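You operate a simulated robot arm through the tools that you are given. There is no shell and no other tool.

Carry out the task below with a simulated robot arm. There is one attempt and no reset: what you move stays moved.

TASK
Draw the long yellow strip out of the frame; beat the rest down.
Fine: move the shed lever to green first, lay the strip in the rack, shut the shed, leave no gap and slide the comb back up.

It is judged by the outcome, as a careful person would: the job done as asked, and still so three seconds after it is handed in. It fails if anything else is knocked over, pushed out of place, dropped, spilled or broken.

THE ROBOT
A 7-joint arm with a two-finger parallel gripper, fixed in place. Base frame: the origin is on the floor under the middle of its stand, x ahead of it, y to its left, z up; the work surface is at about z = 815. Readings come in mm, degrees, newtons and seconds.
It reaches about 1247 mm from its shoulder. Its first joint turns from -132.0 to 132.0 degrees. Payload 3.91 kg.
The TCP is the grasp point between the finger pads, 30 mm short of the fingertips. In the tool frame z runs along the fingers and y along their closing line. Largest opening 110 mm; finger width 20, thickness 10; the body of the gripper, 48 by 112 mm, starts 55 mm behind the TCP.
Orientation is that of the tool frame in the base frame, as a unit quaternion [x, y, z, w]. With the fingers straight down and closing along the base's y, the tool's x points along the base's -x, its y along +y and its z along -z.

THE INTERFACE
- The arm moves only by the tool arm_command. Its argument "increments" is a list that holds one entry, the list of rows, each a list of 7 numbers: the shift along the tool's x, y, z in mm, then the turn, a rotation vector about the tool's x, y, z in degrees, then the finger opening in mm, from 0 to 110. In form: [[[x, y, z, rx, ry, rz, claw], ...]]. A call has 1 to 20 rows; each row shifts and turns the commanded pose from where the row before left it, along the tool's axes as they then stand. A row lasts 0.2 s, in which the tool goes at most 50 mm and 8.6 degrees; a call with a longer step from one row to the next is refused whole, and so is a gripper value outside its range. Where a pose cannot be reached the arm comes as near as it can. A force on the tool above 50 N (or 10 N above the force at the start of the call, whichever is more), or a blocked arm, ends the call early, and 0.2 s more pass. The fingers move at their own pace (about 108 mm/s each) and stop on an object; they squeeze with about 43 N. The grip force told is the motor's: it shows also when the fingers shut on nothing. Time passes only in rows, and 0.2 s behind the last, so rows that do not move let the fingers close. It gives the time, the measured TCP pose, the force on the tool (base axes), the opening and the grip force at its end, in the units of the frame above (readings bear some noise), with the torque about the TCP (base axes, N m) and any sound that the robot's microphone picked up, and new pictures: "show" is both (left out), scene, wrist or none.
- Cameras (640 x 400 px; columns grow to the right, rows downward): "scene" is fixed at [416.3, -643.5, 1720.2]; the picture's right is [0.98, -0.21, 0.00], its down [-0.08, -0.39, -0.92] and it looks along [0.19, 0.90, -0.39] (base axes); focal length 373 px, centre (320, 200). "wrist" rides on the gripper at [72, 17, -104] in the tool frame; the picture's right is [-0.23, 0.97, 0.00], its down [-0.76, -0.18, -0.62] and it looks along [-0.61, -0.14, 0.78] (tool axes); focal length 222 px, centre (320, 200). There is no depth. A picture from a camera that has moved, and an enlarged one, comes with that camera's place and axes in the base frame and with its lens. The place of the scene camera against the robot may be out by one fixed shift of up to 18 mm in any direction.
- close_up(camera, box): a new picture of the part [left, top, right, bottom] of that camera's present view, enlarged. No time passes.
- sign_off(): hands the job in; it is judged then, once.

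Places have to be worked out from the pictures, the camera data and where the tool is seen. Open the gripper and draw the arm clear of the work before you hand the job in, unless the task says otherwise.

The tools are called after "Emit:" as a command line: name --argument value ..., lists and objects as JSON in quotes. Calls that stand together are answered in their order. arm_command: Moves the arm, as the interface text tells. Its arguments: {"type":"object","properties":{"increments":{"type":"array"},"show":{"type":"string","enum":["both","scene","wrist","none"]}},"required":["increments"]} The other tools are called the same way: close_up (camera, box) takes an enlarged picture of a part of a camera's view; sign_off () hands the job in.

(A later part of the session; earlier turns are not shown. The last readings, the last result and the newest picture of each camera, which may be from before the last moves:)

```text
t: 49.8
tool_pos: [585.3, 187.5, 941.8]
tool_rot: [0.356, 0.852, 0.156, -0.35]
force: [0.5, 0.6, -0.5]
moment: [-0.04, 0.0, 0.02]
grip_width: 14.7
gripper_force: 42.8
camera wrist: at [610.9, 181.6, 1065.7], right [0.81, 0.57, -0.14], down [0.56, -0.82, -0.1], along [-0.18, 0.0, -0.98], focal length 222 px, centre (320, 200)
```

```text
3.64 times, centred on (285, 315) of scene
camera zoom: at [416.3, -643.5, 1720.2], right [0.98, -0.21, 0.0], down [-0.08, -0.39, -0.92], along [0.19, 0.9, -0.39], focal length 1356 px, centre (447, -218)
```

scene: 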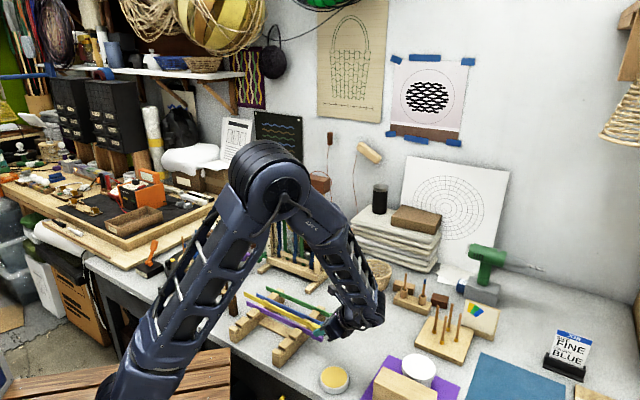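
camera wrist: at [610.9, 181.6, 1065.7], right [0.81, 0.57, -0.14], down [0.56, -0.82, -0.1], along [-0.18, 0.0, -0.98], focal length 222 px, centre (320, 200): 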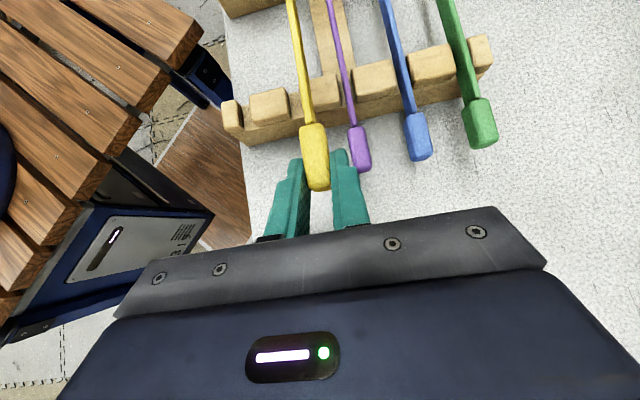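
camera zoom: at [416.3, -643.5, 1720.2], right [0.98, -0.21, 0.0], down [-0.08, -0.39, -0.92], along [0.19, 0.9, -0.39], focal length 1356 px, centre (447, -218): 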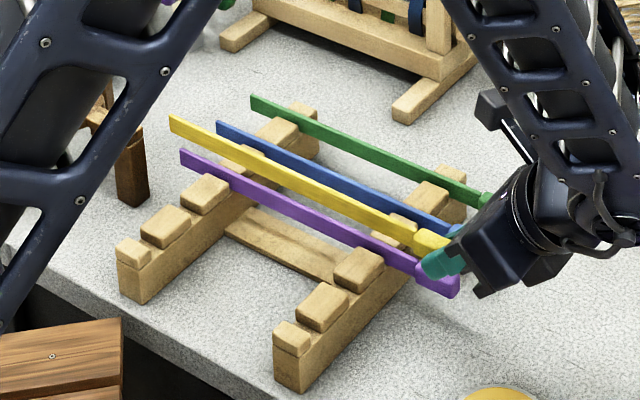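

From this view: slot 2 centre is about 19 mm nearer than the held strip, and the strip sits about 18 mm further right than its neighbours. I shift accordingly and rise 40 mm so that both rails can be compared.

Emit:
arm_command --increments '[[[14, 0, -14, 0, 0, 0, 4], [14, 0, -14, 0, 0, 0, 4], [6.4, -9.5, 6.4, 0, 0, 0, 4], [6.3, -9.5, 6.3, 0, 0, 0, 4], [0, 0, 0, 0, 0, 0, 4]]]' --show "wrist"

Emit:
close_up --camera "wrist" --box '[210, 0, 410, 170]'

Emit:
close_up --camera "scene" --box '[225, 270, 335, 370]'

```text
t: 51.0
tool_pos: [557.0, 184.3, 981.2]
tool_rot: [0.357, 0.852, 0.156, -0.35]
force: [0.6, 0.3, -0.6]
moment: [-0.05, -0.03, -0.03]
grip_width: 14.8
gripper_force: 43.0
camera wrist: at [583.3, 179.2, 1105.2], right [0.81, 0.57, -0.14], down [0.56, -0.82, -0.1], along [-0.18, 0.0, -0.98], focal length 222 px, centre (320, 200)
```

wrist: 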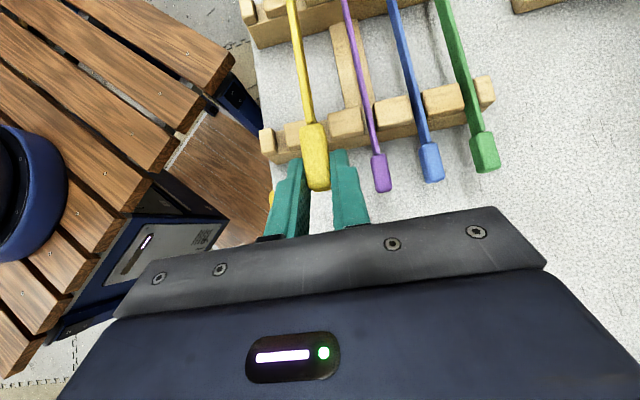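

```text
2.35 times, centred on (310, 85) of wrist
camera zoom: at [583.3, 179.2, 1105.2], right [0.81, 0.57, -0.14], down [0.56, -0.82, -0.1], along [-0.18, 0.0, -0.98], focal length 523 px, centre (344, 471)
```

zoom: 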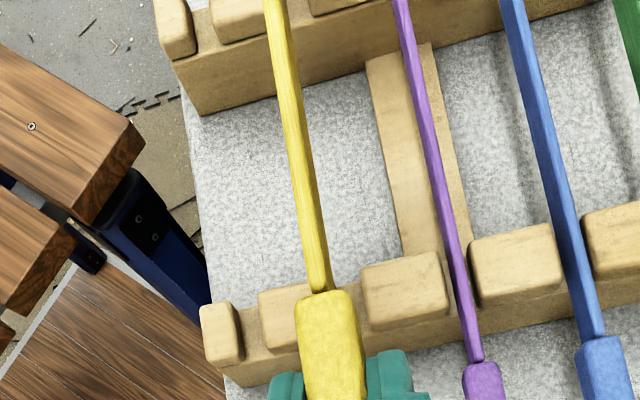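

```text
4.00 times, centred on (280, 320) of scene
camera zoom: at [416.3, -643.5, 1720.2], right [0.98, -0.21, 0.0], down [-0.08, -0.39, -0.92], along [0.19, 0.9, -0.39], focal length 1492 px, centre (480, -280)
```

zoom: 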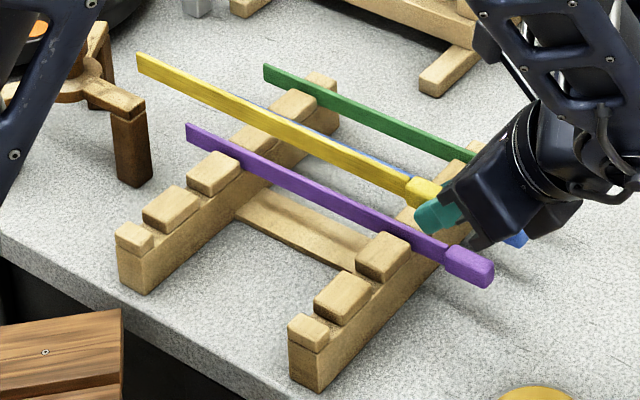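

The held strip is yawed about 1.2° relative to the slots, and about 1.7 mm off slot 2's centre. I correct both, then lower 60 mm and re-check at both rails.

Emit:
arm_command --increments '[[[0, 1.7, 0, 0.85, 0.02, -0.85, 4], [-14, 0, 14, 0, 0, 0, 4], [-14, 0, 14, 0, 0, 0, 4], [-14.4, 0, 14.4, 0, 0, 0, 4], [0, 0, 0, 0, 0, 0, 4]]]' --show "none"

Emit:
close_up --camera "wrist" --box '[220, 0, 400, 160]'

Emit:
close_up --camera "scene" --box '[225, 280, 325, 370]'

```text
t: 52.2
tool_pos: [559.5, 183.9, 921.4]
tool_rot: [0.347, 0.856, 0.152, -0.351]
force: [-0.1, 0.0, -0.5]
moment: [-0.01, 0.0, 0.0]
grip_width: 14.8
gripper_force: 43.2
```

```text
2.50 times, centred on (310, 80) of wrist
camera zoom: at [585.2, 180.7, 1044.8], right [0.8, 0.58, -0.14], down [0.57, -0.81, -0.1], along [-0.18, 0.0, -0.98], focal length 555 px, centre (345, 500)
```

zoom: 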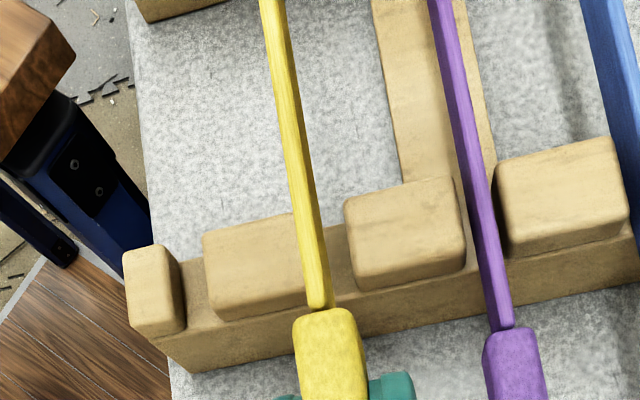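

```text
4.44 times, centred on (275, 325) of scene
camera zoom: at [416.3, -643.5, 1720.2], right [0.98, -0.21, 0.0], down [-0.08, -0.39, -0.92], along [0.19, 0.9, -0.39], focal length 1657 px, centre (520, -356)
```

zoom: 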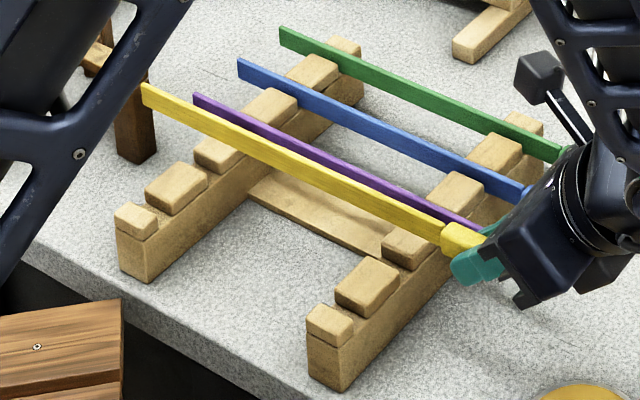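

Yaw now matches the slots within about 0.1°. I nudge +1.2 mm to centre on slot 2 and lower 25 mm to just above the blocks.

Emit:
arm_command --increments '[[[0, 1.2, 0, 0, 0, 0, 4], [-8.8, 0, 8.8, 0, 0, 0, 4], [-8.8, 0, 8.8, 0, 0, 0, 4], [0, 0, 0, 0, 0, 0, 4]]]' --show "none"

Emit:
close_up --camera "wrist" --box '[240, 0, 400, 140]'

Emit:
close_up --camera "scene" --box '[230, 290, 290, 345]'

Emit:
close_up --camera "scene" --box '[270, 310, 340, 370]'

```text
t: 53.2
tool_pos: [559.9, 187.7, 897.5]
tool_rot: [0.347, 0.856, 0.152, -0.352]
force: [-0.2, -0.3, -0.5]
moment: [0.02, -0.04, -0.01]
grip_width: 14.9
gripper_force: 43.2
```

```text
2.86 times, centred on (320, 70) of wrist
camera zoom: at [585.5, 183.0, 1020.6], right [0.8, 0.58, -0.14], down [0.57, -0.81, -0.1], along [-0.18, 0.0, -0.98], focal length 635 px, centre (320, 571)
```

zoom: 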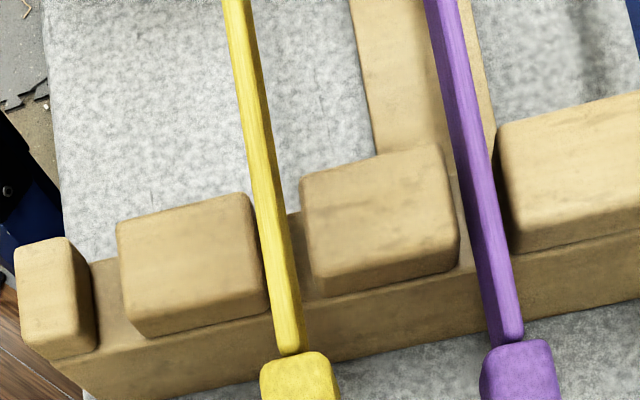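

```text
7.27 times, centred on (260, 318) of scene
camera zoom: at [416.3, -643.5, 1720.2], right [0.98, -0.21, 0.0], down [-0.08, -0.39, -0.92], along [0.19, 0.9, -0.39], focal length 2712 px, centre (756, -654)
```

zoom: 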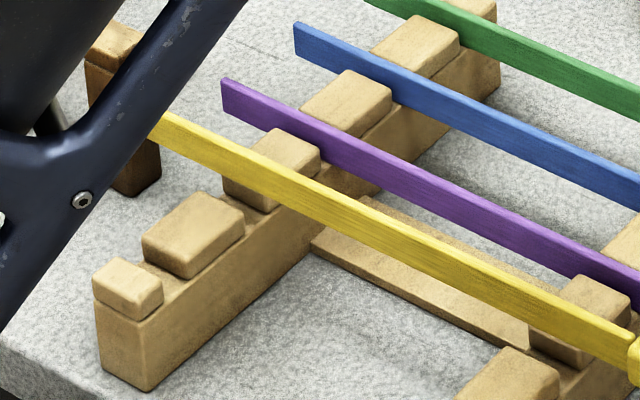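

```text
6.67 times, centred on (305, 340) of scene
camera zoom: at [416.3, -643.5, 1720.2], right [0.98, -0.21, 0.0], down [-0.08, -0.39, -0.92], along [0.19, 0.9, -0.39], focal length 2486 px, centre (420, -733)
```

zoom: 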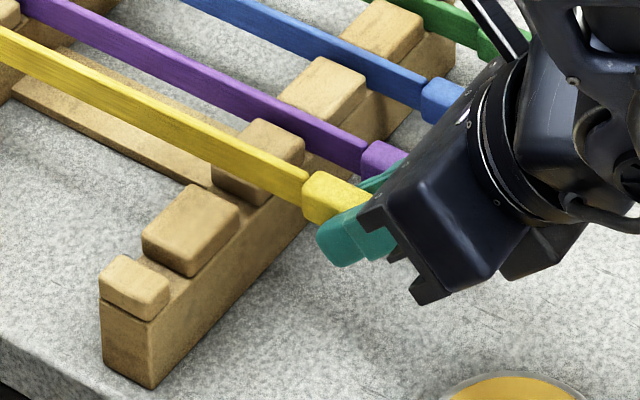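

The strip is right above the gap between blocks 2 and 3. I lower in small steps, watching the force.

Emit:
arm_command --increments '[[[-3.5, -0.4, 3.5, 0, 0, 0, 4], [-3.5, 0, 3.5, 0, 0, 0, 4], [-3.5, 0, 3.5, 0, 0, 0, 4], [0, 0, 0, 0, 0, 0, 4]]]' --show "none"

Emit:
close_up --camera "wrist" --box '[240, 0, 400, 140]'

Emit:
close_up --camera "scene" --box '[230, 290, 330, 370]'

```text
t: 54.2
tool_pos: [559.9, 186.7, 882.3]
tool_rot: [0.347, 0.856, 0.152, -0.351]
force: [0.1, 0.3, -0.5]
moment: [0.0, -0.02, 0.0]
grip_width: 15.0
gripper_force: 43.0
```

```text
2.86 times, centred on (320, 70) of wrist
camera zoom: at [585.4, 183.0, 1005.8], right [0.8, 0.58, -0.14], down [0.57, -0.81, -0.1], along [-0.18, 0.0, -0.98], focal length 635 px, centre (320, 571)
```

zoom: 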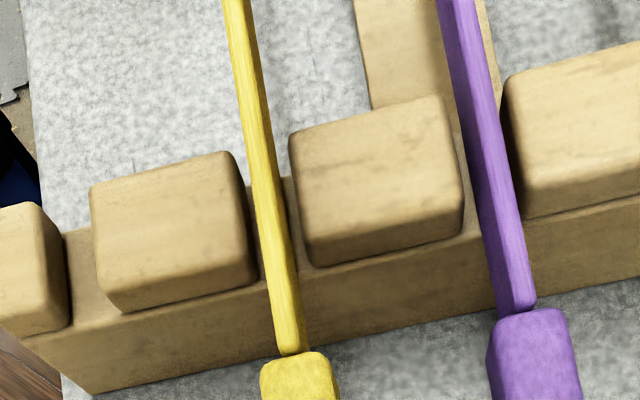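

```text
5.00 times, centred on (280, 330) of scene
camera zoom: at [416.3, -643.5, 1720.2], right [0.98, -0.21, 0.0], down [-0.08, -0.39, -0.92], along [0.19, 0.9, -0.39], focal length 1865 px, centre (520, -450)
```

zoom: 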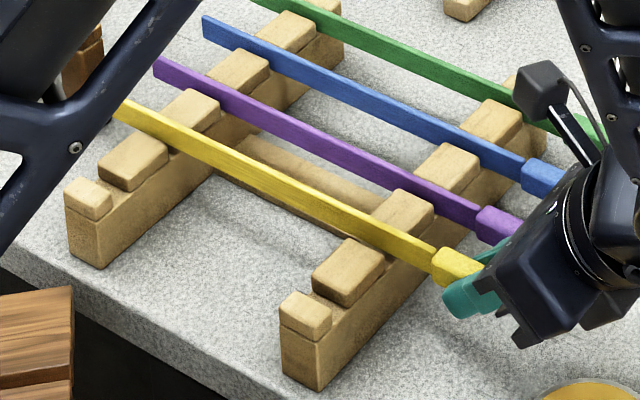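

It is entering both slots cleanly. I continue down in smaller steps until it seats.

Emit:
arm_command --increments '[[[-2.1, 0, 2.1, 0, 0, 0, 4], [-2.1, 0, 2.1, 0, 0, 0, 4], [0, 0, 0, 0, 0, 0, 4]]]' --show "none"

Emit:
close_up --camera "wrist" --box '[240, 0, 400, 140]'

Emit:
close_up --camera "scene" --box '[230, 290, 330, 370]'

```text
t: 55.0
tool_pos: [560.1, 187.8, 875.8]
tool_rot: [0.347, 0.856, 0.152, -0.351]
force: [0.1, 0.6, -0.1]
moment: [-0.02, -0.02, 0.03]
grip_width: 14.9
gripper_force: 42.9
```

```text
2.86 times, centred on (320, 70) of wrist
camera zoom: at [585.7, 182.8, 999.9], right [0.8, 0.58, -0.14], down [0.57, -0.81, -0.1], along [-0.18, 0.0, -0.98], focal length 635 px, centre (320, 571)
```

zoom: 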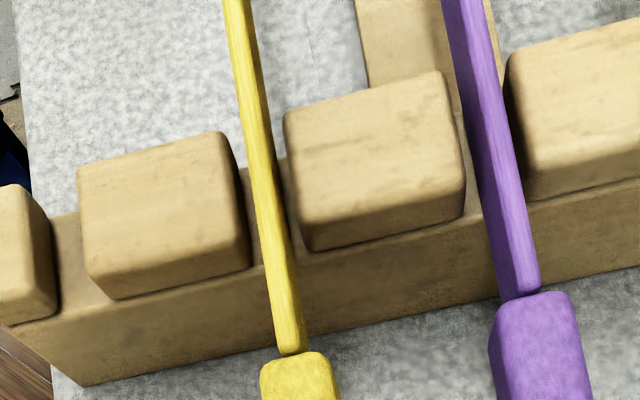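

```text
5.00 times, centred on (280, 330) of scene
camera zoom: at [416.3, -643.5, 1720.2], right [0.98, -0.21, 0.0], down [-0.08, -0.39, -0.92], along [0.19, 0.9, -0.39], focal length 1865 px, centre (520, -450)
```

zoom: 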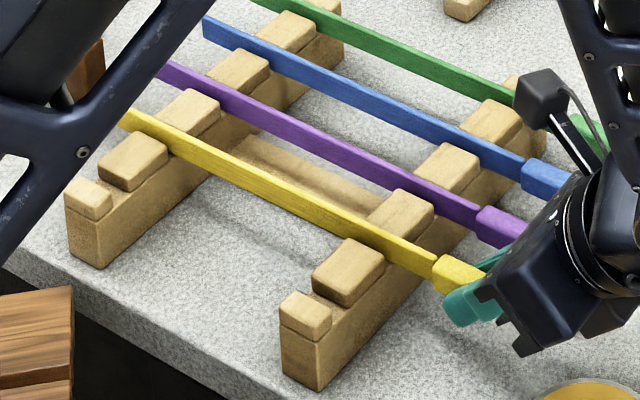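

Emit:
arm_command --increments '[[[-1.8, 0, 1.8, 0, 0, 0, 4], [-1.8, 0, 1.8, 0, 0, 0, 4], [0, 0, 0, 0, 0, 0, 4]]]' --show "none"

Emit:
close_up --camera "scene" --box '[230, 290, 330, 370]'

```text
t: 55.8
tool_pos: [559.2, 187.1, 871.7]
tool_rot: [0.348, 0.856, 0.153, -0.352]
force: [2.1, 0.1, 18.1]
moment: [0.92, 0.9, -0.13]
grip_width: 15.1
gripper_force: 43.4
```

```text
5.00 times, centred on (280, 330) of scene
camera zoom: at [416.3, -643.5, 1720.2], right [0.98, -0.21, 0.0], down [-0.08, -0.39, -0.92], along [0.19, 0.9, -0.39], focal length 1865 px, centre (520, -450)
```

zoom: 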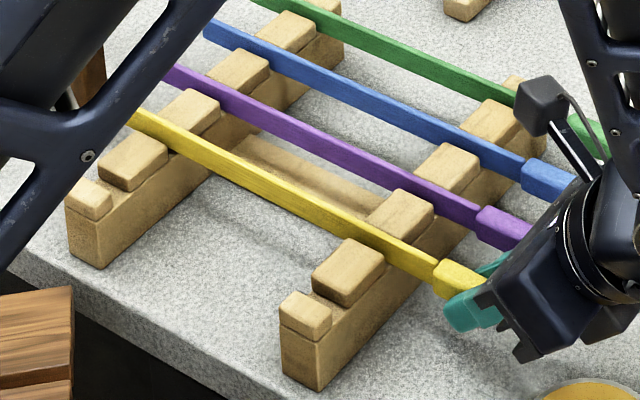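

18 N upward – the strip is seated on the slot bottoms. I ease up 1.5 mm to relieve the load, then open just enough to clear the neighbouring purple tab.

Emit:
arm_command --increments '[[[1.1, 0, -1.1, 0, 0, 0, 4], [0, 0, 0, 0, 0, 0, 20], [0, 0, 0, 0, 0, 0, 30], [0, 0, 0, 0, 0, 0, 36], [0, 0, 0, 0, 0, 0, 36]]]' --show "none"

Emit:
close_up --camera "wrist" --box '[230, 20, 410, 220]'

Emit:
close_up --camera "scene" --box '[230, 290, 340, 370]'

```text
t: 57.0
tool_pos: [560.4, 186.3, 873.4]
tool_rot: [0.347, 0.856, 0.152, -0.352]
force: [-0.8, -0.9, 0.3]
moment: [0.02, -0.02, -0.01]
grip_width: 35.8
gripper_force: 0.1
```

```text
2.00 times, centred on (320, 120) of wrist
camera zoom: at [585.7, 182.5, 996.7], right [0.8, 0.58, -0.14], down [0.57, -0.81, -0.1], along [-0.18, 0.0, -0.98], focal length 444 px, centre (320, 360)
```

zoom: 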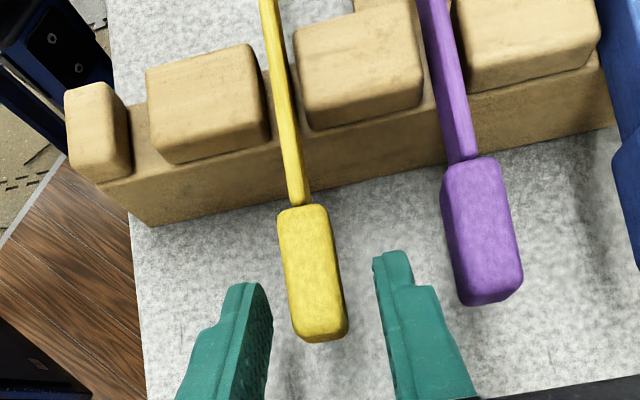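

```text
5.00 times, centred on (285, 330) of scene
camera zoom: at [416.3, -643.5, 1720.2], right [0.98, -0.21, 0.0], down [-0.08, -0.39, -0.92], along [0.19, 0.9, -0.39], focal length 1865 px, centre (495, -450)
```

zoom: 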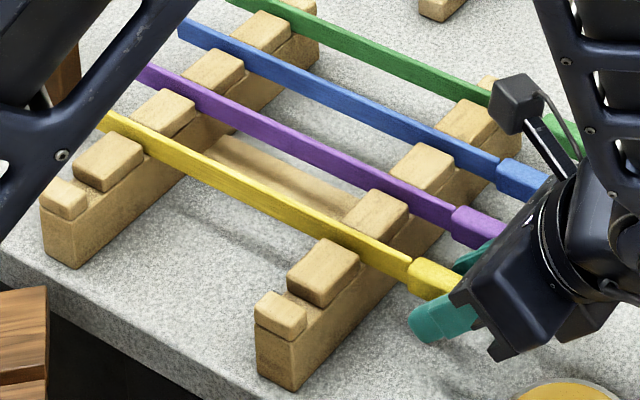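

The yellow strip lies in slot 2 of both rails, on the same level as the others. I back out along the fingers, then rise clear.

Emit:
arm_command --increments '[[[0, 0, -20, 0, 0, 0, 36], [0, 0, -30, 0, 0, 0, 36], [0, 0, -35, 0, 0, 0, 36], [0, 0, -35, 0, 0, 0, 36], [36.5, 0, -36, 0, 0, 0, 36], [36.5, 16.8, -9.3, 0, 0, 0, 60], [36.5, 16.8, -9.3, 0, 0, 0, 60], [36.5, 16.8, -9.3, 0, 0, 0, 60], [36.5, 16.8, -9.3, 0, 0, 0, 60]]]' --show "both"

Emit:
close_up --camera "scene" --box '[225, 280, 345, 370]'

```text
refused: row 5 steps farther than a row can; nothing moved
```

```text
4.44 times, centred on (285, 325) of scene
camera zoom: at [416.3, -643.5, 1720.2], right [0.98, -0.21, 0.0], down [-0.08, -0.39, -0.92], along [0.19, 0.9, -0.39], focal length 1657 px, centre (476, -356)
```

zoom: 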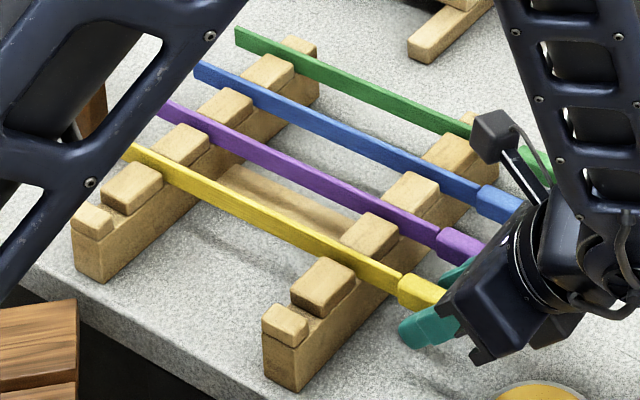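

One row was too long; I resend with shorter steps – back out along the fingers, then rise.

Emit:
arm_command --increments '[[[0, 0, -20, 0, 0, 0, 36], [0, 0, -30, 0, 0, 0, 36], [0, 0, -35, 0, 0, 0, 36], [0, 0, -35, 0, 0, 0, 36], [28, 0, -28, 0, 0, 0, 36], [36.5, 16.8, -9.3, 0, 0, 0, 60], [36.5, 16.8, -9.3, 0, 0, 0, 60], [36.5, 16.8, -9.3, 0, 0, 0, 60], [36.5, 16.8, -9.3, 0, 0, 0, 60]]]' --show "both"

Emit:
close_up --camera "scene" --box '[225, 280, 345, 370]'

```text
t: 59.0
tool_pos: [610.2, 227.4, 1128.0]
tool_rot: [0.347, 0.856, 0.151, -0.351]
force: [0.0, -0.5, -0.6]
moment: [0.02, 0.06, 0.02]
grip_width: 60.1
gripper_force: 0.1
camera wrist: at [636.3, 222.3, 1250.7], right [0.8, 0.58, -0.15], down [0.57, -0.81, -0.1], along [-0.18, 0.0, -0.98], focal length 222 px, centre (320, 200)
```

scene: 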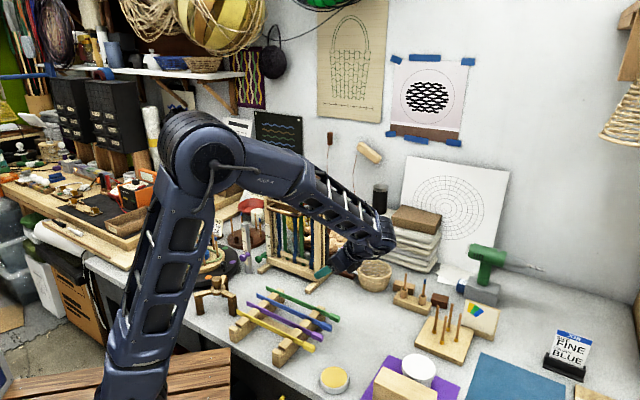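
wrist: 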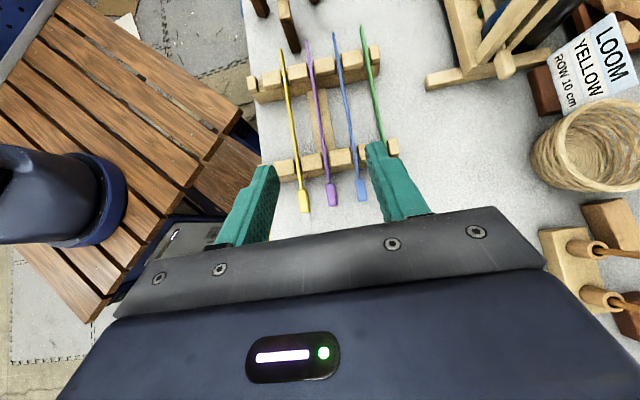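

```text
4.44 times, centred on (285, 325) of scene
camera zoom: at [416.3, -643.5, 1720.2], right [0.98, -0.21, 0.0], down [-0.08, -0.39, -0.92], along [0.19, 0.9, -0.39], focal length 1657 px, centre (476, -356)
```

zoom: 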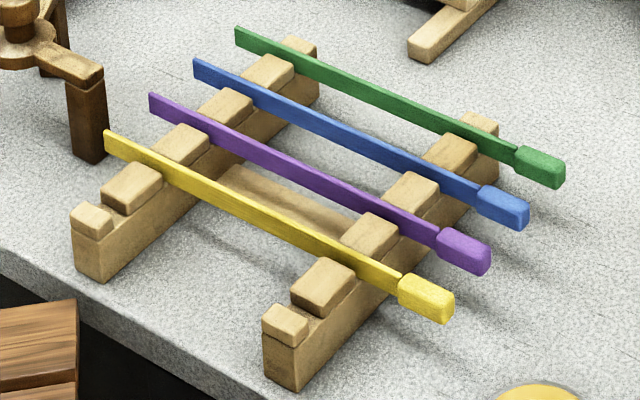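

The yellow strip lies neatly in the rack beside the others. Now I retrace my path back in front of the loom to return the lever to upright.

Emit:
arm_command --increments '[[[38.4, 20.7, -4.8, 0, 0, 0, 60], [38.4, 20.7, -4.8, 0, 0, 0, 60], [38.4, 20.7, -4.8, 0, 0, 0, 60], [38.4, 20.7, -4.8, 0, 0, 0, 60], [0, 0, 0, -0.85, -0.02, 0.85, 60], [37.4, -11.5, 6.7, 0, 0, 0, 60], [37.4, -11.5, 6.7, 0, 0, 0, 60], [37.4, -11.5, 6.7, 0, 0, 0, 60], [37.4, -11.5, 6.7, 0, 0, 0, 60], [37.4, -11.5, 6.7, 0, 0, 0, 60], [37.4, -11.5, 6.7, 0, 0, 0, 60], [37.4, -11.5, 6.7, 0, 0, 0, 60], [37.4, -11.5, 6.7, 0, 0, 0, 60], [37.4, -11.5, 6.7, 0, 0, 0, 60]]]' --show "scene"

```text
t: 62.0
tool_pos: [328.3, 479.3, 1444.5]
tool_rot: [0.357, 0.852, 0.156, -0.35]
force: [0.1, 0.3, -0.6]
moment: [0.02, 0.03, 0.05]
grip_width: 60.0
gripper_force: 0.1
```

scene: 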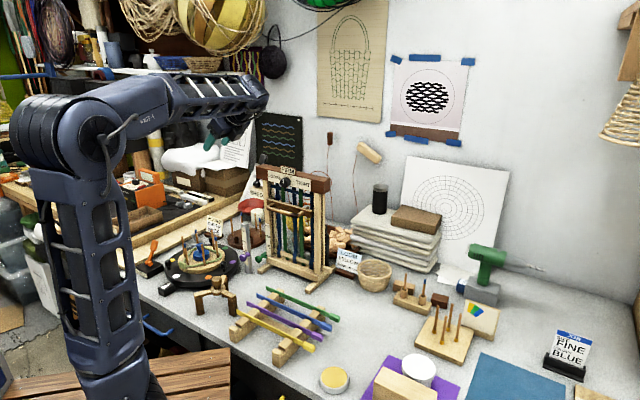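

Back at the turning place. I undo the tilt, the yaw, and re-tilt to the lever-release attitude.

Emit:
arm_command --increments '[[[0, 0, 0, 0, -7.5, 0, 60], [0, 0, 0, 0, -7.5, 0, 60], [0, 0, 0, 0, -7.5, 0, 60], [0, 0, 0, 0, -7.5, 0, 60], [0, 0, 0, 0, -7.5, 0, 60], [0, 0, 0, 0, -7.5, 0, 60], [0, 0, 0, 0, 0, -8.2, 60], [0, 0, 0, 0, 0, -8.2, 60], [0, 0, 0, 0, 0, -8.2, 60], [0, 0, 0, 0, 0, -8.2, 60], [0, 0, 0, 0, 0, -8.2, 60], [0, 0, 0, 0, 0, -8.2, 60], [0, 0, 0, 0, 0, -8.2, 60], [0, 0, 0, 0, 0, -8.2, 60], [0, 0, 0, 0, 0, -8.2, 60], [0, 0, 0, 0, 0, -8.2, 60], [0, 0, 0, 0, 0, -8.2, 60], [0, 0, 0, 0, -8, 0, 60], [0, 0, 0, 0, -8, 0, 60], [0, 0, 0, 0, -8, 0, 60]]]' --show "scene"

```text
t: 66.2
tool_pos: [327.3, 477.2, 1445.9]
tool_rot: [-0.37, 0.904, 0.081, 0.2]
force: [0.2, 0.0, -0.4]
moment: [0.0, 0.04, 0.02]
grip_width: 60.1
gripper_force: 0.1
```

scene: 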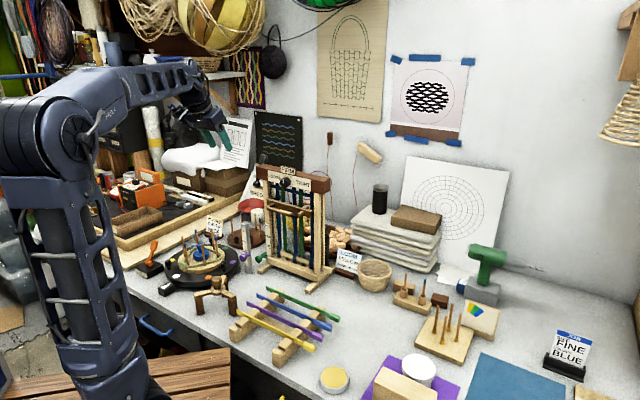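

Emit:
arm_command --increments '[[[-33.2, 19.4, 23.6, 0, 0, 0, 56], [-33.2, 19.4, 23.6, 0, 0, 0, 56], [-33.2, 19.4, 23.6, 0, 0, 0, 56], [-33.2, 19.4, 23.6, 0, 0, 0, 56], [-33.2, 19.4, 23.6, 0, 0, 0, 56], [-33.2, 19.4, 23.6, 0, 0, 0, 56], [-33.2, 19.4, 23.6, 0, 0, 0, 56], [-33.2, 19.4, 23.6, 0, 0, 0, 56]]]' --show "both"

Emit:
close_up --camera "wrist" --box '[230, 20, 420, 180]'

```text
t: 68.0
tool_pos: [449.6, 816.0, 1387.0]
tool_rot: [-0.369, 0.903, 0.082, 0.202]
force: [-0.3, -1.5, 1.0]
moment: [0.01, 0.04, 0.0]
grip_width: 56.1
gripper_force: 0.0
camera wrist: at [358.9, 750.8, 1448.0], right [-0.54, 0.84, 0.1], down [0.43, 0.17, 0.89], along [0.73, 0.52, -0.45], focal length 222 px, centre (320, 200)
```

scene: 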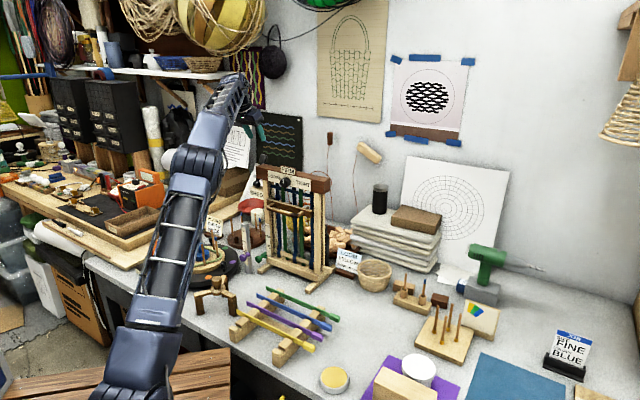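
wrist: 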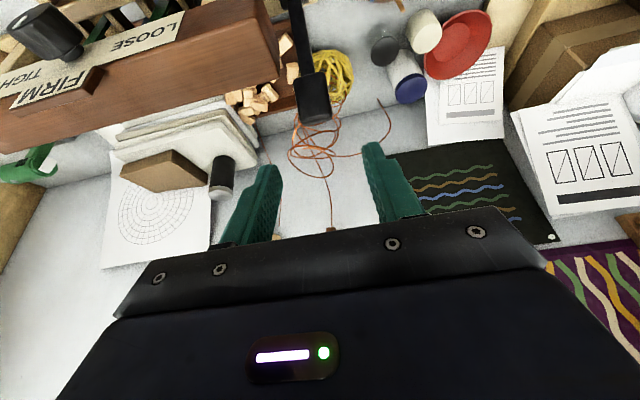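

```text
2.50 times, centred on (325, 100) of wrist
camera zoom: at [358.9, 750.8, 1448.0], right [-0.54, 0.84, 0.1], down [0.43, 0.17, 0.89], along [0.73, 0.52, -0.45], focal length 555 px, centre (308, 450)
```

zoom: 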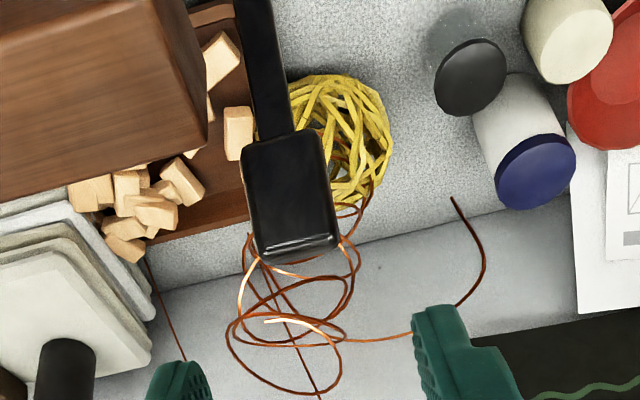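

The lever is where I left it. I advance along the same line, pausing to check alignment before gripping.

Emit:
arm_command --increments '[[[5.3, -1.8, 10, 0, 0, 0, 54], [0, 0, 35, 0, 0, 0, 54], [0, 0, 35, 0, 0, 0, 54], [0, 0, 18, 0, 0, 0, 54], [0, 0, 18, 0, 0, 0, 54]]]' --show "none"

Emit:
close_up --camera "wrist" --box '[220, 60, 420, 220]'

Emit:
close_up --camera "scene" --box '[235, 140, 305, 200]'

```text
t: 69.2
tool_pos: [478.3, 843.5, 1277.2]
tool_rot: [-0.369, 0.904, 0.081, 0.2]
force: [0.8, -0.8, 0.1]
moment: [-0.01, 0.0, -0.01]
grip_width: 54.2
gripper_force: 0.1
```

```text
2.50 times, centred on (320, 140) of wrist
camera zoom: at [389.1, 778.9, 1339.9], right [-0.54, 0.84, 0.1], down [0.43, 0.17, 0.89], along [0.73, 0.52, -0.45], focal length 555 px, centre (320, 350)
```

zoom: 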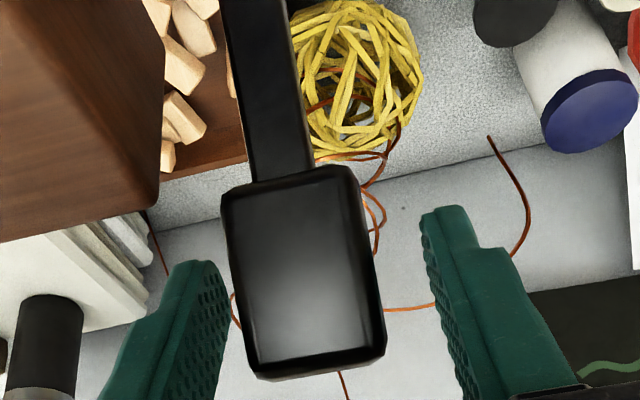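

```text
6.67 times, centred on (270, 170) of scene
camera zoom: at [416.3, -643.5, 1720.2], right [0.98, -0.21, 0.0], down [-0.08, -0.39, -0.92], along [0.19, 0.9, -0.39], focal length 2486 px, centre (653, 400)
```

zoom: 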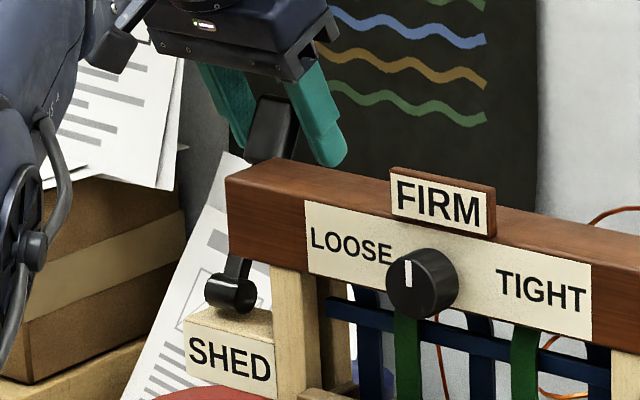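

The paddle is between the fingers; I shift 2 mm to centre and close on it.

Emit:
arm_command --increments '[[[0, -2, 0, 0, 0, 0, 45], [0, 0, 0, 0, 0, 0, 30], [0, 0, 0, 0, 0, 0, 20], [0, 0, 0, 0, 0, 0, 20]]]' --show "none"

Emit:
close_up --camera "wrist" --box '[220, 60, 420, 220]'

```text
t: 70.2
tool_pos: [479.4, 842.2, 1278.5]
tool_rot: [-0.37, 0.903, 0.082, 0.201]
force: [-5.8, 10.6, 3.5]
moment: [-0.13, -0.28, 0.53]
grip_width: 31.7
gripper_force: 44.6
```

```text
2.50 times, centred on (320, 140) of wrist
camera zoom: at [389.8, 777.5, 1340.1], right [-0.54, 0.84, 0.1], down [0.43, 0.17, 0.89], along [0.73, 0.52, -0.45], focal length 555 px, centre (320, 350)
```

zoom: 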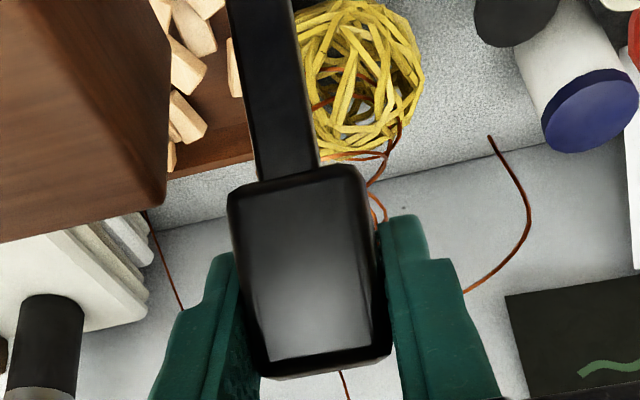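

Gripped. I bring the lever forward along its arc toward upright, 10° first.

Emit:
arm_command --increments '[[[2.66, 0.8, -4.08, 0, -2.5, 0, 20], [2.66, 0.7, -4.08, 0, -2.5, 0, 20], [2.66, 0, -4.08, 0, -2.5, 0, 20], [2.66, 0, -4.08, 0, -2.5, 0, 20]]]' --show "none"

Emit:
close_up --camera "scene" --box '[262, 178, 302, 208]'

Emit:
close_up --camera "scene" --box '[245, 150, 275, 200]'

```text
t: 71.2
tool_pos: [468.7, 831.0, 1285.2]
tool_rot: [-0.361, 0.883, 0.111, 0.277]
force: [-4.3, -10.0, -17.5]
moment: [-0.61, -0.1, 0.43]
grip_width: 31.9
gripper_force: 45.0
```

```text
13.33 times, centred on (282, 193) of scene
camera zoom: at [416.3, -643.5, 1720.2], right [0.98, -0.21, 0.0], down [-0.08, -0.39, -0.92], along [0.19, 0.9, -0.39], focal length 4972 px, centre (827, 293)
```

zoom: 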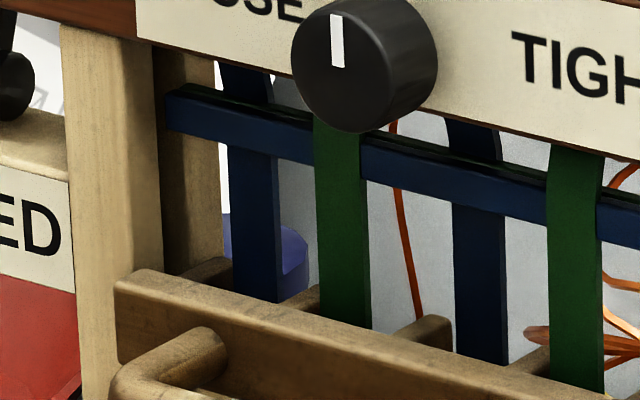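

```text
8.00 times, centred on (260, 175) of scene
camera zoom: at [416.3, -643.5, 1720.2], right [0.98, -0.21, 0.0], down [-0.08, -0.39, -0.92], along [0.19, 0.9, -0.39], focal length 2983 px, centre (800, 400)
```

zoom: 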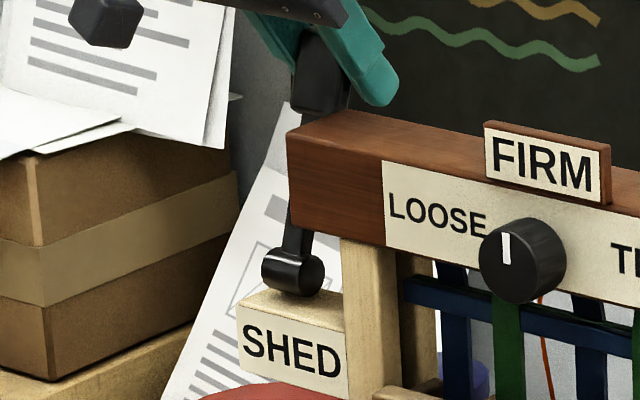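

The lever follows (now about 20°). I continue 15° more.

Emit:
arm_command --increments '[[[2.66, 0, -4.08, 0, -2.5, 0, 20], [2.66, 0, -4.08, 0, -2.5, 0, 20], [2.66, 0, -4.08, 0, -2.5, 0, 20], [2.66, 0, -4.08, 0, -2.5, 0, 20], [2.66, 0, -4.08, 0, -2.5, 0, 20]]]' --show "none"

Emit:
close_up --camera "scene" --box '[262, 178, 302, 208]'

Emit:
close_up --camera "scene" --box '[245, 150, 275, 200]'

```text
t: 72.4
tool_pos: [451.7, 813.9, 1293.4]
tool_rot: [-0.347, 0.847, 0.152, 0.372]
force: [-0.8, -6.2, -28.4]
moment: [-0.29, -0.15, 0.26]
grip_width: 31.8
gripper_force: 44.7
```

```text
13.33 times, centred on (282, 193) of scene
camera zoom: at [416.3, -643.5, 1720.2], right [0.98, -0.21, 0.0], down [-0.08, -0.39, -0.92], along [0.19, 0.9, -0.39], focal length 4972 px, centre (827, 293)
```

zoom: 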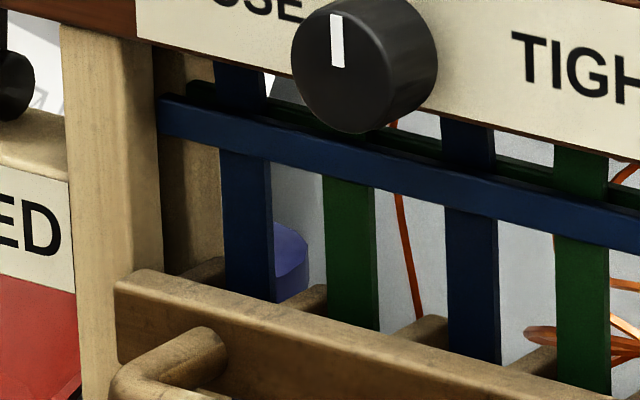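

```text
8.00 times, centred on (260, 175) of scene
camera zoom: at [416.3, -643.5, 1720.2], right [0.98, -0.21, 0.0], down [-0.08, -0.39, -0.92], along [0.19, 0.9, -0.39], focal length 2983 px, centre (800, 400)
```

zoom: 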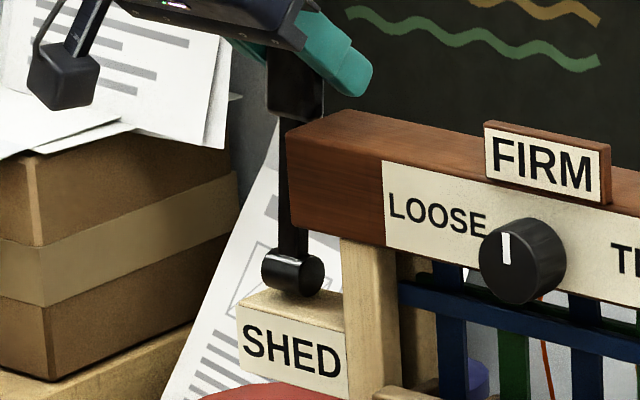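

About 8° remain, with a downward pull showing my path is a touch high. I continue 7.5° with a slight lowering.

Emit:
arm_command --increments '[[[3.0, 0, -3.8, 0, -2.5, 0, 20], [3.0, 0, -3.8, 0, -2.5, 0, 20], [3.0, 0, -3.8, 0, -2.5, 0, 20]]]' --show "none"

Emit:
close_up --camera "scene" --box '[262, 178, 302, 208]'

Emit:
close_up --camera "scene" --box '[245, 150, 275, 200]'

```text
t: 73.2
tool_pos: [442.8, 802.4, 1295.4]
tool_rot: [-0.335, 0.822, 0.174, 0.427]
force: [0.1, -2.8, -25.6]
moment: [-0.16, 0.14, 0.27]
grip_width: 32.0
gripper_force: 45.4
```

```text
13.33 times, centred on (282, 193) of scene
camera zoom: at [416.3, -643.5, 1720.2], right [0.98, -0.21, 0.0], down [-0.08, -0.39, -0.92], along [0.19, 0.9, -0.39], focal length 4972 px, centre (827, 293)
```

zoom: 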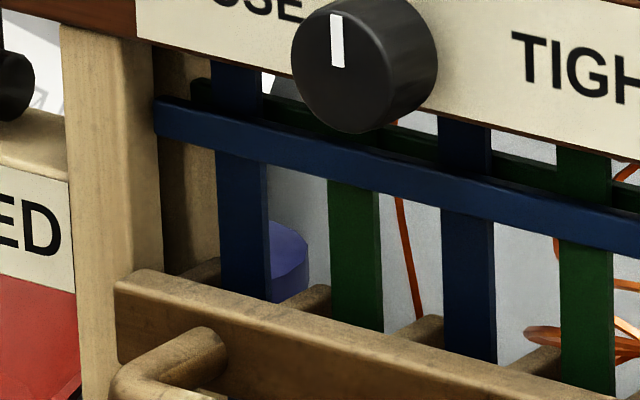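

```text
8.00 times, centred on (260, 175) of scene
camera zoom: at [416.3, -643.5, 1720.2], right [0.98, -0.21, 0.0], down [-0.08, -0.39, -0.92], along [0.19, 0.9, -0.39], focal length 2983 px, centre (800, 400)
```

zoom: 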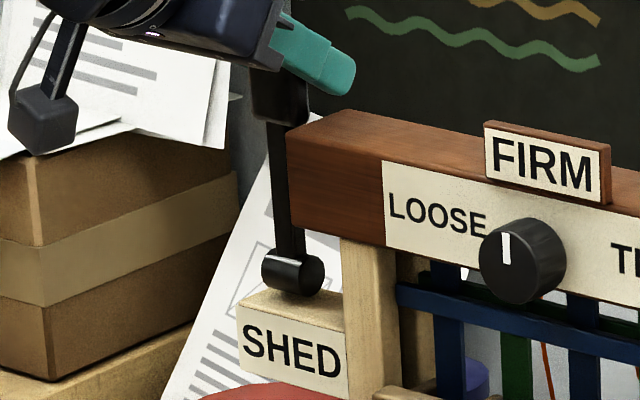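

The bars and warps are back exactly to their neutral picture positions. I relieve the vertical load, then open and back off.

Emit:
arm_command --increments '[[[1.6, 0, 1.1, 0, 0, 0, 20], [0, 0, 0, 0, 0, 0, 20]]]' --show "none"

```text
t: 73.8
tool_pos: [442.2, 803.3, 1295.7]
tool_rot: [-0.335, 0.821, 0.175, 0.428]
force: [2.7, 4.5, -6.8]
moment: [0.16, -0.5, 0.15]
grip_width: 31.8
gripper_force: 44.2
```

Emit:
arm_command --increments '[[[0, 0, 0, 0, 0, 0, 42], [0, 0, 0, 0, 0, 0, 52], [0, 0, -20, 0, 0, 0, 52], [0, 0, -40, 0, 0, 0, 52], [0, 0, -40, 0, 0, 0, 52], [0, 0, -30, 0, 0, 0, 52]]]' --show "both"

Emit:
close_up --camera "scene" --box '[262, 178, 302, 208]'

Emit:
close_up --camera "scene" --box '[245, 150, 275, 200]'

```text
t: 75.2
tool_pos: [365.7, 729.0, 1368.0]
tool_rot: [-0.335, 0.822, 0.173, 0.427]
force: [-0.3, -0.6, 0.0]
moment: [0.0, -0.02, 0.01]
grip_width: 51.9
gripper_force: 0.0
camera wrist: at [263.0, 652.9, 1366.3], right [-0.59, 0.79, 0.19], down [0.07, -0.18, 0.98], along [0.81, 0.59, 0.05], focal length 222 px, centre (320, 200)
```

scene: 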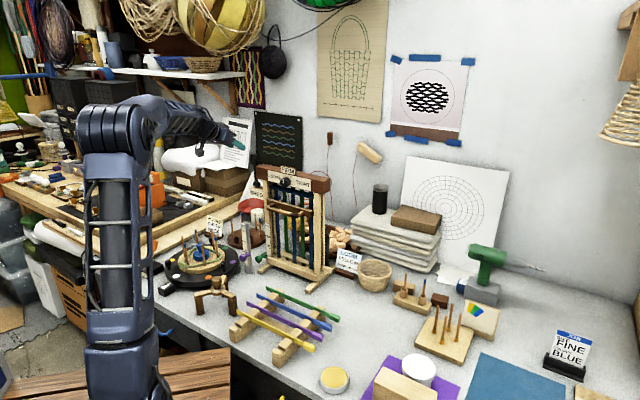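
wrist: 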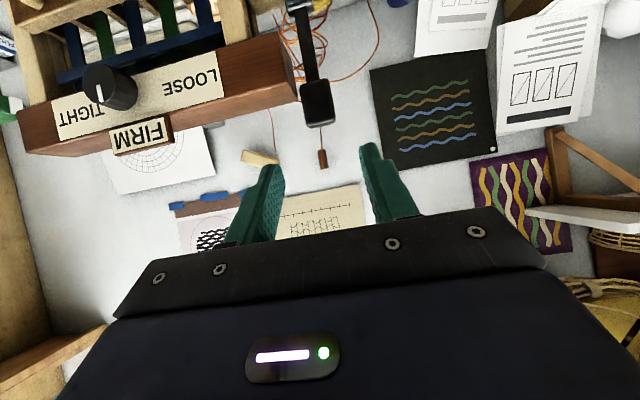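

```text
13.33 times, centred on (282, 193) of scene
camera zoom: at [416.3, -643.5, 1720.2], right [0.98, -0.21, 0.0], down [-0.08, -0.39, -0.92], along [0.19, 0.9, -0.39], focal length 4972 px, centre (827, 293)
```

zoom: 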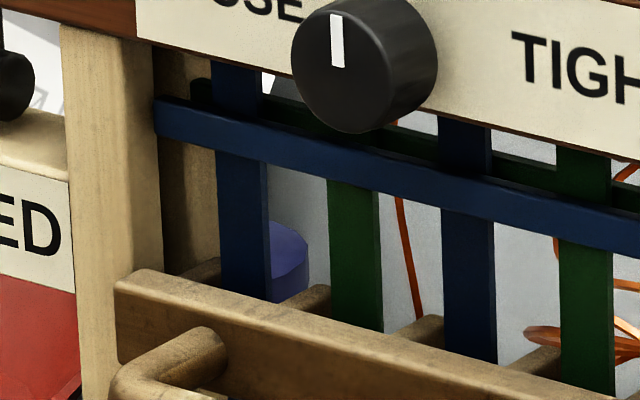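

```text
8.00 times, centred on (260, 175) of scene
camera zoom: at [416.3, -643.5, 1720.2], right [0.98, -0.21, 0.0], down [-0.08, -0.39, -0.92], along [0.19, 0.9, -0.39], focal length 2983 px, centre (800, 400)
```

zoom: 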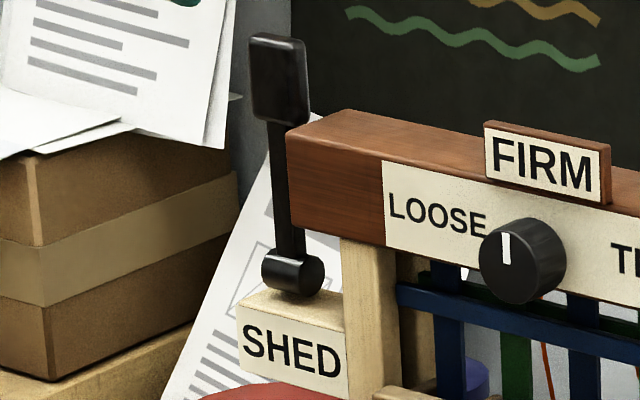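

The lever now looks identical to the start – shed shut. Next the comb: I go back to the safe turning place with the hand straight down.

Emit:
arm_command --increments '[[[8.9, -25.7, -34.9, 0, 0, 0, 52], [8.9, -25.7, -34.9, 0, 0, 0, 52], [8.9, -25.7, -34.9, 0, 0, 0, 52], [8.9, -25.7, -34.9, 0, 0, 0, 52], [8.9, -25.7, -34.9, 0, 0, 0, 52], [8.9, -25.7, -34.9, 0, 0, 0, 52], [0, 0, 0, 0, 7.86, 0, 52], [0, 0, 0, 0, 7.86, 0, 52], [0, 0, 0, 0, 7.86, 0, 52], [0, 0, 0, 0, 7.86, 0, 52], [0, 0, 0, 0, 7.86, 0, 52], [0, 0, 0, 0, 7.86, 0, 52], [0, 0, 0, 0, 7.86, 0, 52]]]' --show "none"

Emit:
close_up --camera "scene" --box '[235, 155, 355, 300]'

Emit:
close_up --camera "wrist" --box '[200, 0, 420, 160]'

```text
t: 78.0
tool_pos: [328.2, 478.1, 1446.0]
tool_rot: [-0.379, 0.925, -0.001, -0.001]
force: [-0.5, -0.8, -0.1]
moment: [0.05, -0.03, 0.0]
grip_width: 52.0
gripper_force: 0.1
```

```text
2.76 times, centred on (295, 228) of scene
camera zoom: at [416.3, -643.5, 1720.2], right [0.98, -0.21, 0.0], down [-0.08, -0.39, -0.92], along [0.19, 0.9, -0.39], focal length 1029 px, centre (389, 124)
```

zoom: 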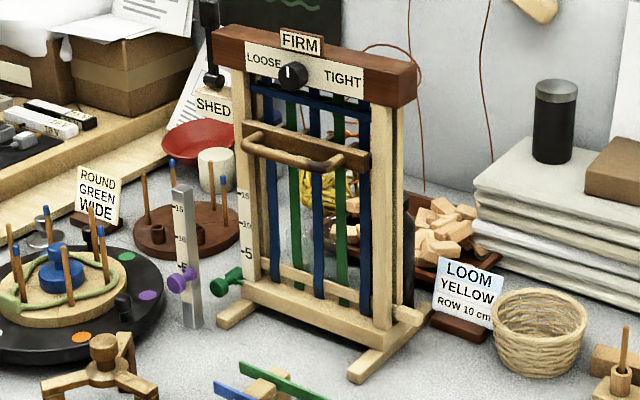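

```text
2.50 times, centred on (310, 80) of wrist
camera zoom: at [263.8, 438.7, 1547.1], right [-0.52, 0.85, 0.0], down [0.67, 0.41, 0.62], along [0.53, 0.32, -0.78], focal length 555 px, centre (345, 500)
```

zoom: 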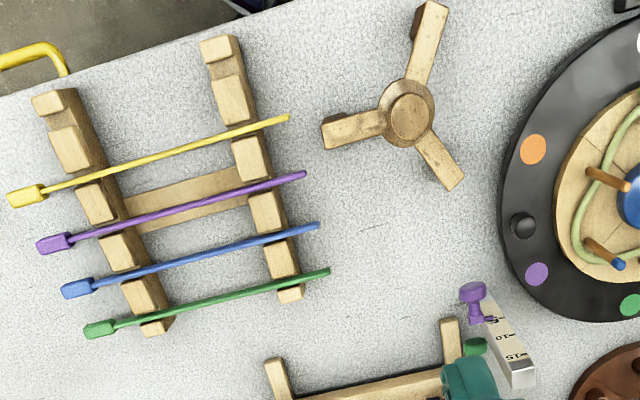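

The yellow strip is in the rack and the frame holds only the natural strip. I look closely at it and the comb to plan the beating.

Emit:
close_up --camera "scene" --box '[255, 235, 335, 295]'

Emit:
close_up --camera "scene" --box '[260, 190, 330, 240]'

Emit:
arm_command --increments '[[[0, 0, 0, 0, 0, 8.2, 52], [0, 0, 0, 0, 0, 8.2, 52], [0, 0, 0, 0, 0, 8.2, 52], [0, 0, 0, 0, 0, 8.2, 52], [0, 0, 0, 0, 0, 8.2, 52], [0, 0, 0, 0, 0, 8.2, 52], [0, 0, 0, 0, 0, 8.2, 52], [0, 0, 0, 0, 0, 8.2, 52], [0, 0, 0, 0, 0, 8.2, 52], [0, 0, 0, 0, 0, 8.2, 52], [0, 0, 0, 0, 0, 8.2, 52]]]' --show "none"

```text
6.67 times, centred on (295, 265) of scene
camera zoom: at [416.3, -643.5, 1720.2], right [0.98, -0.21, 0.0], down [-0.08, -0.39, -0.92], along [0.19, 0.9, -0.39], focal length 2486 px, centre (487, -233)
```

zoom: 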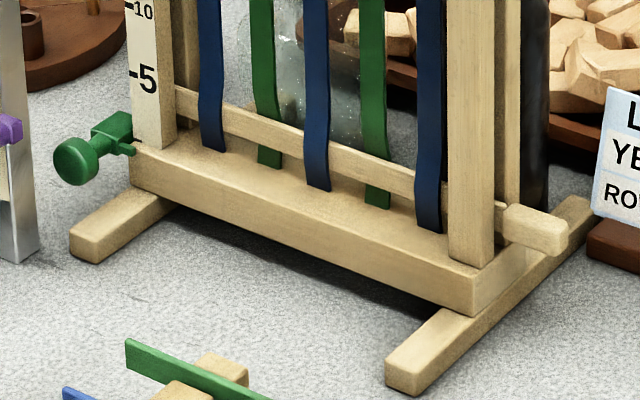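

```text
8.00 times, centred on (295, 215) of scene
camera zoom: at [416.3, -643.5, 1720.2], right [0.98, -0.21, 0.0], down [-0.08, -0.39, -0.92], along [0.19, 0.9, -0.39], focal length 2983 px, centre (520, 80)
```

zoom: 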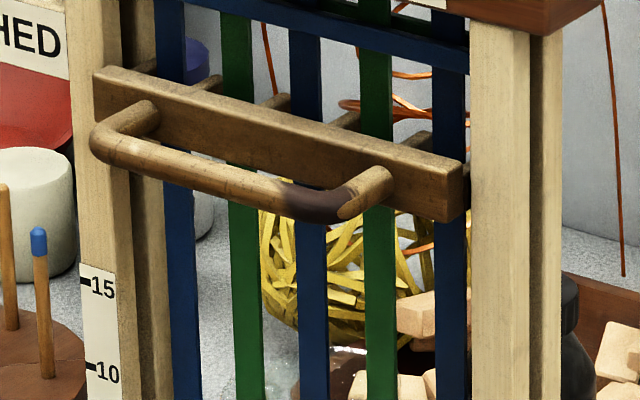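

```text
t: 80.4
tool_pos: [328.2, 477.5, 1444.8]
tool_rot: [0.39, 0.921, -0.001, -0.001]
force: [0.6, -0.3, 0.4]
moment: [0.0, 0.02, 0.03]
grip_width: 52.0
gripper_force: 0.1
```

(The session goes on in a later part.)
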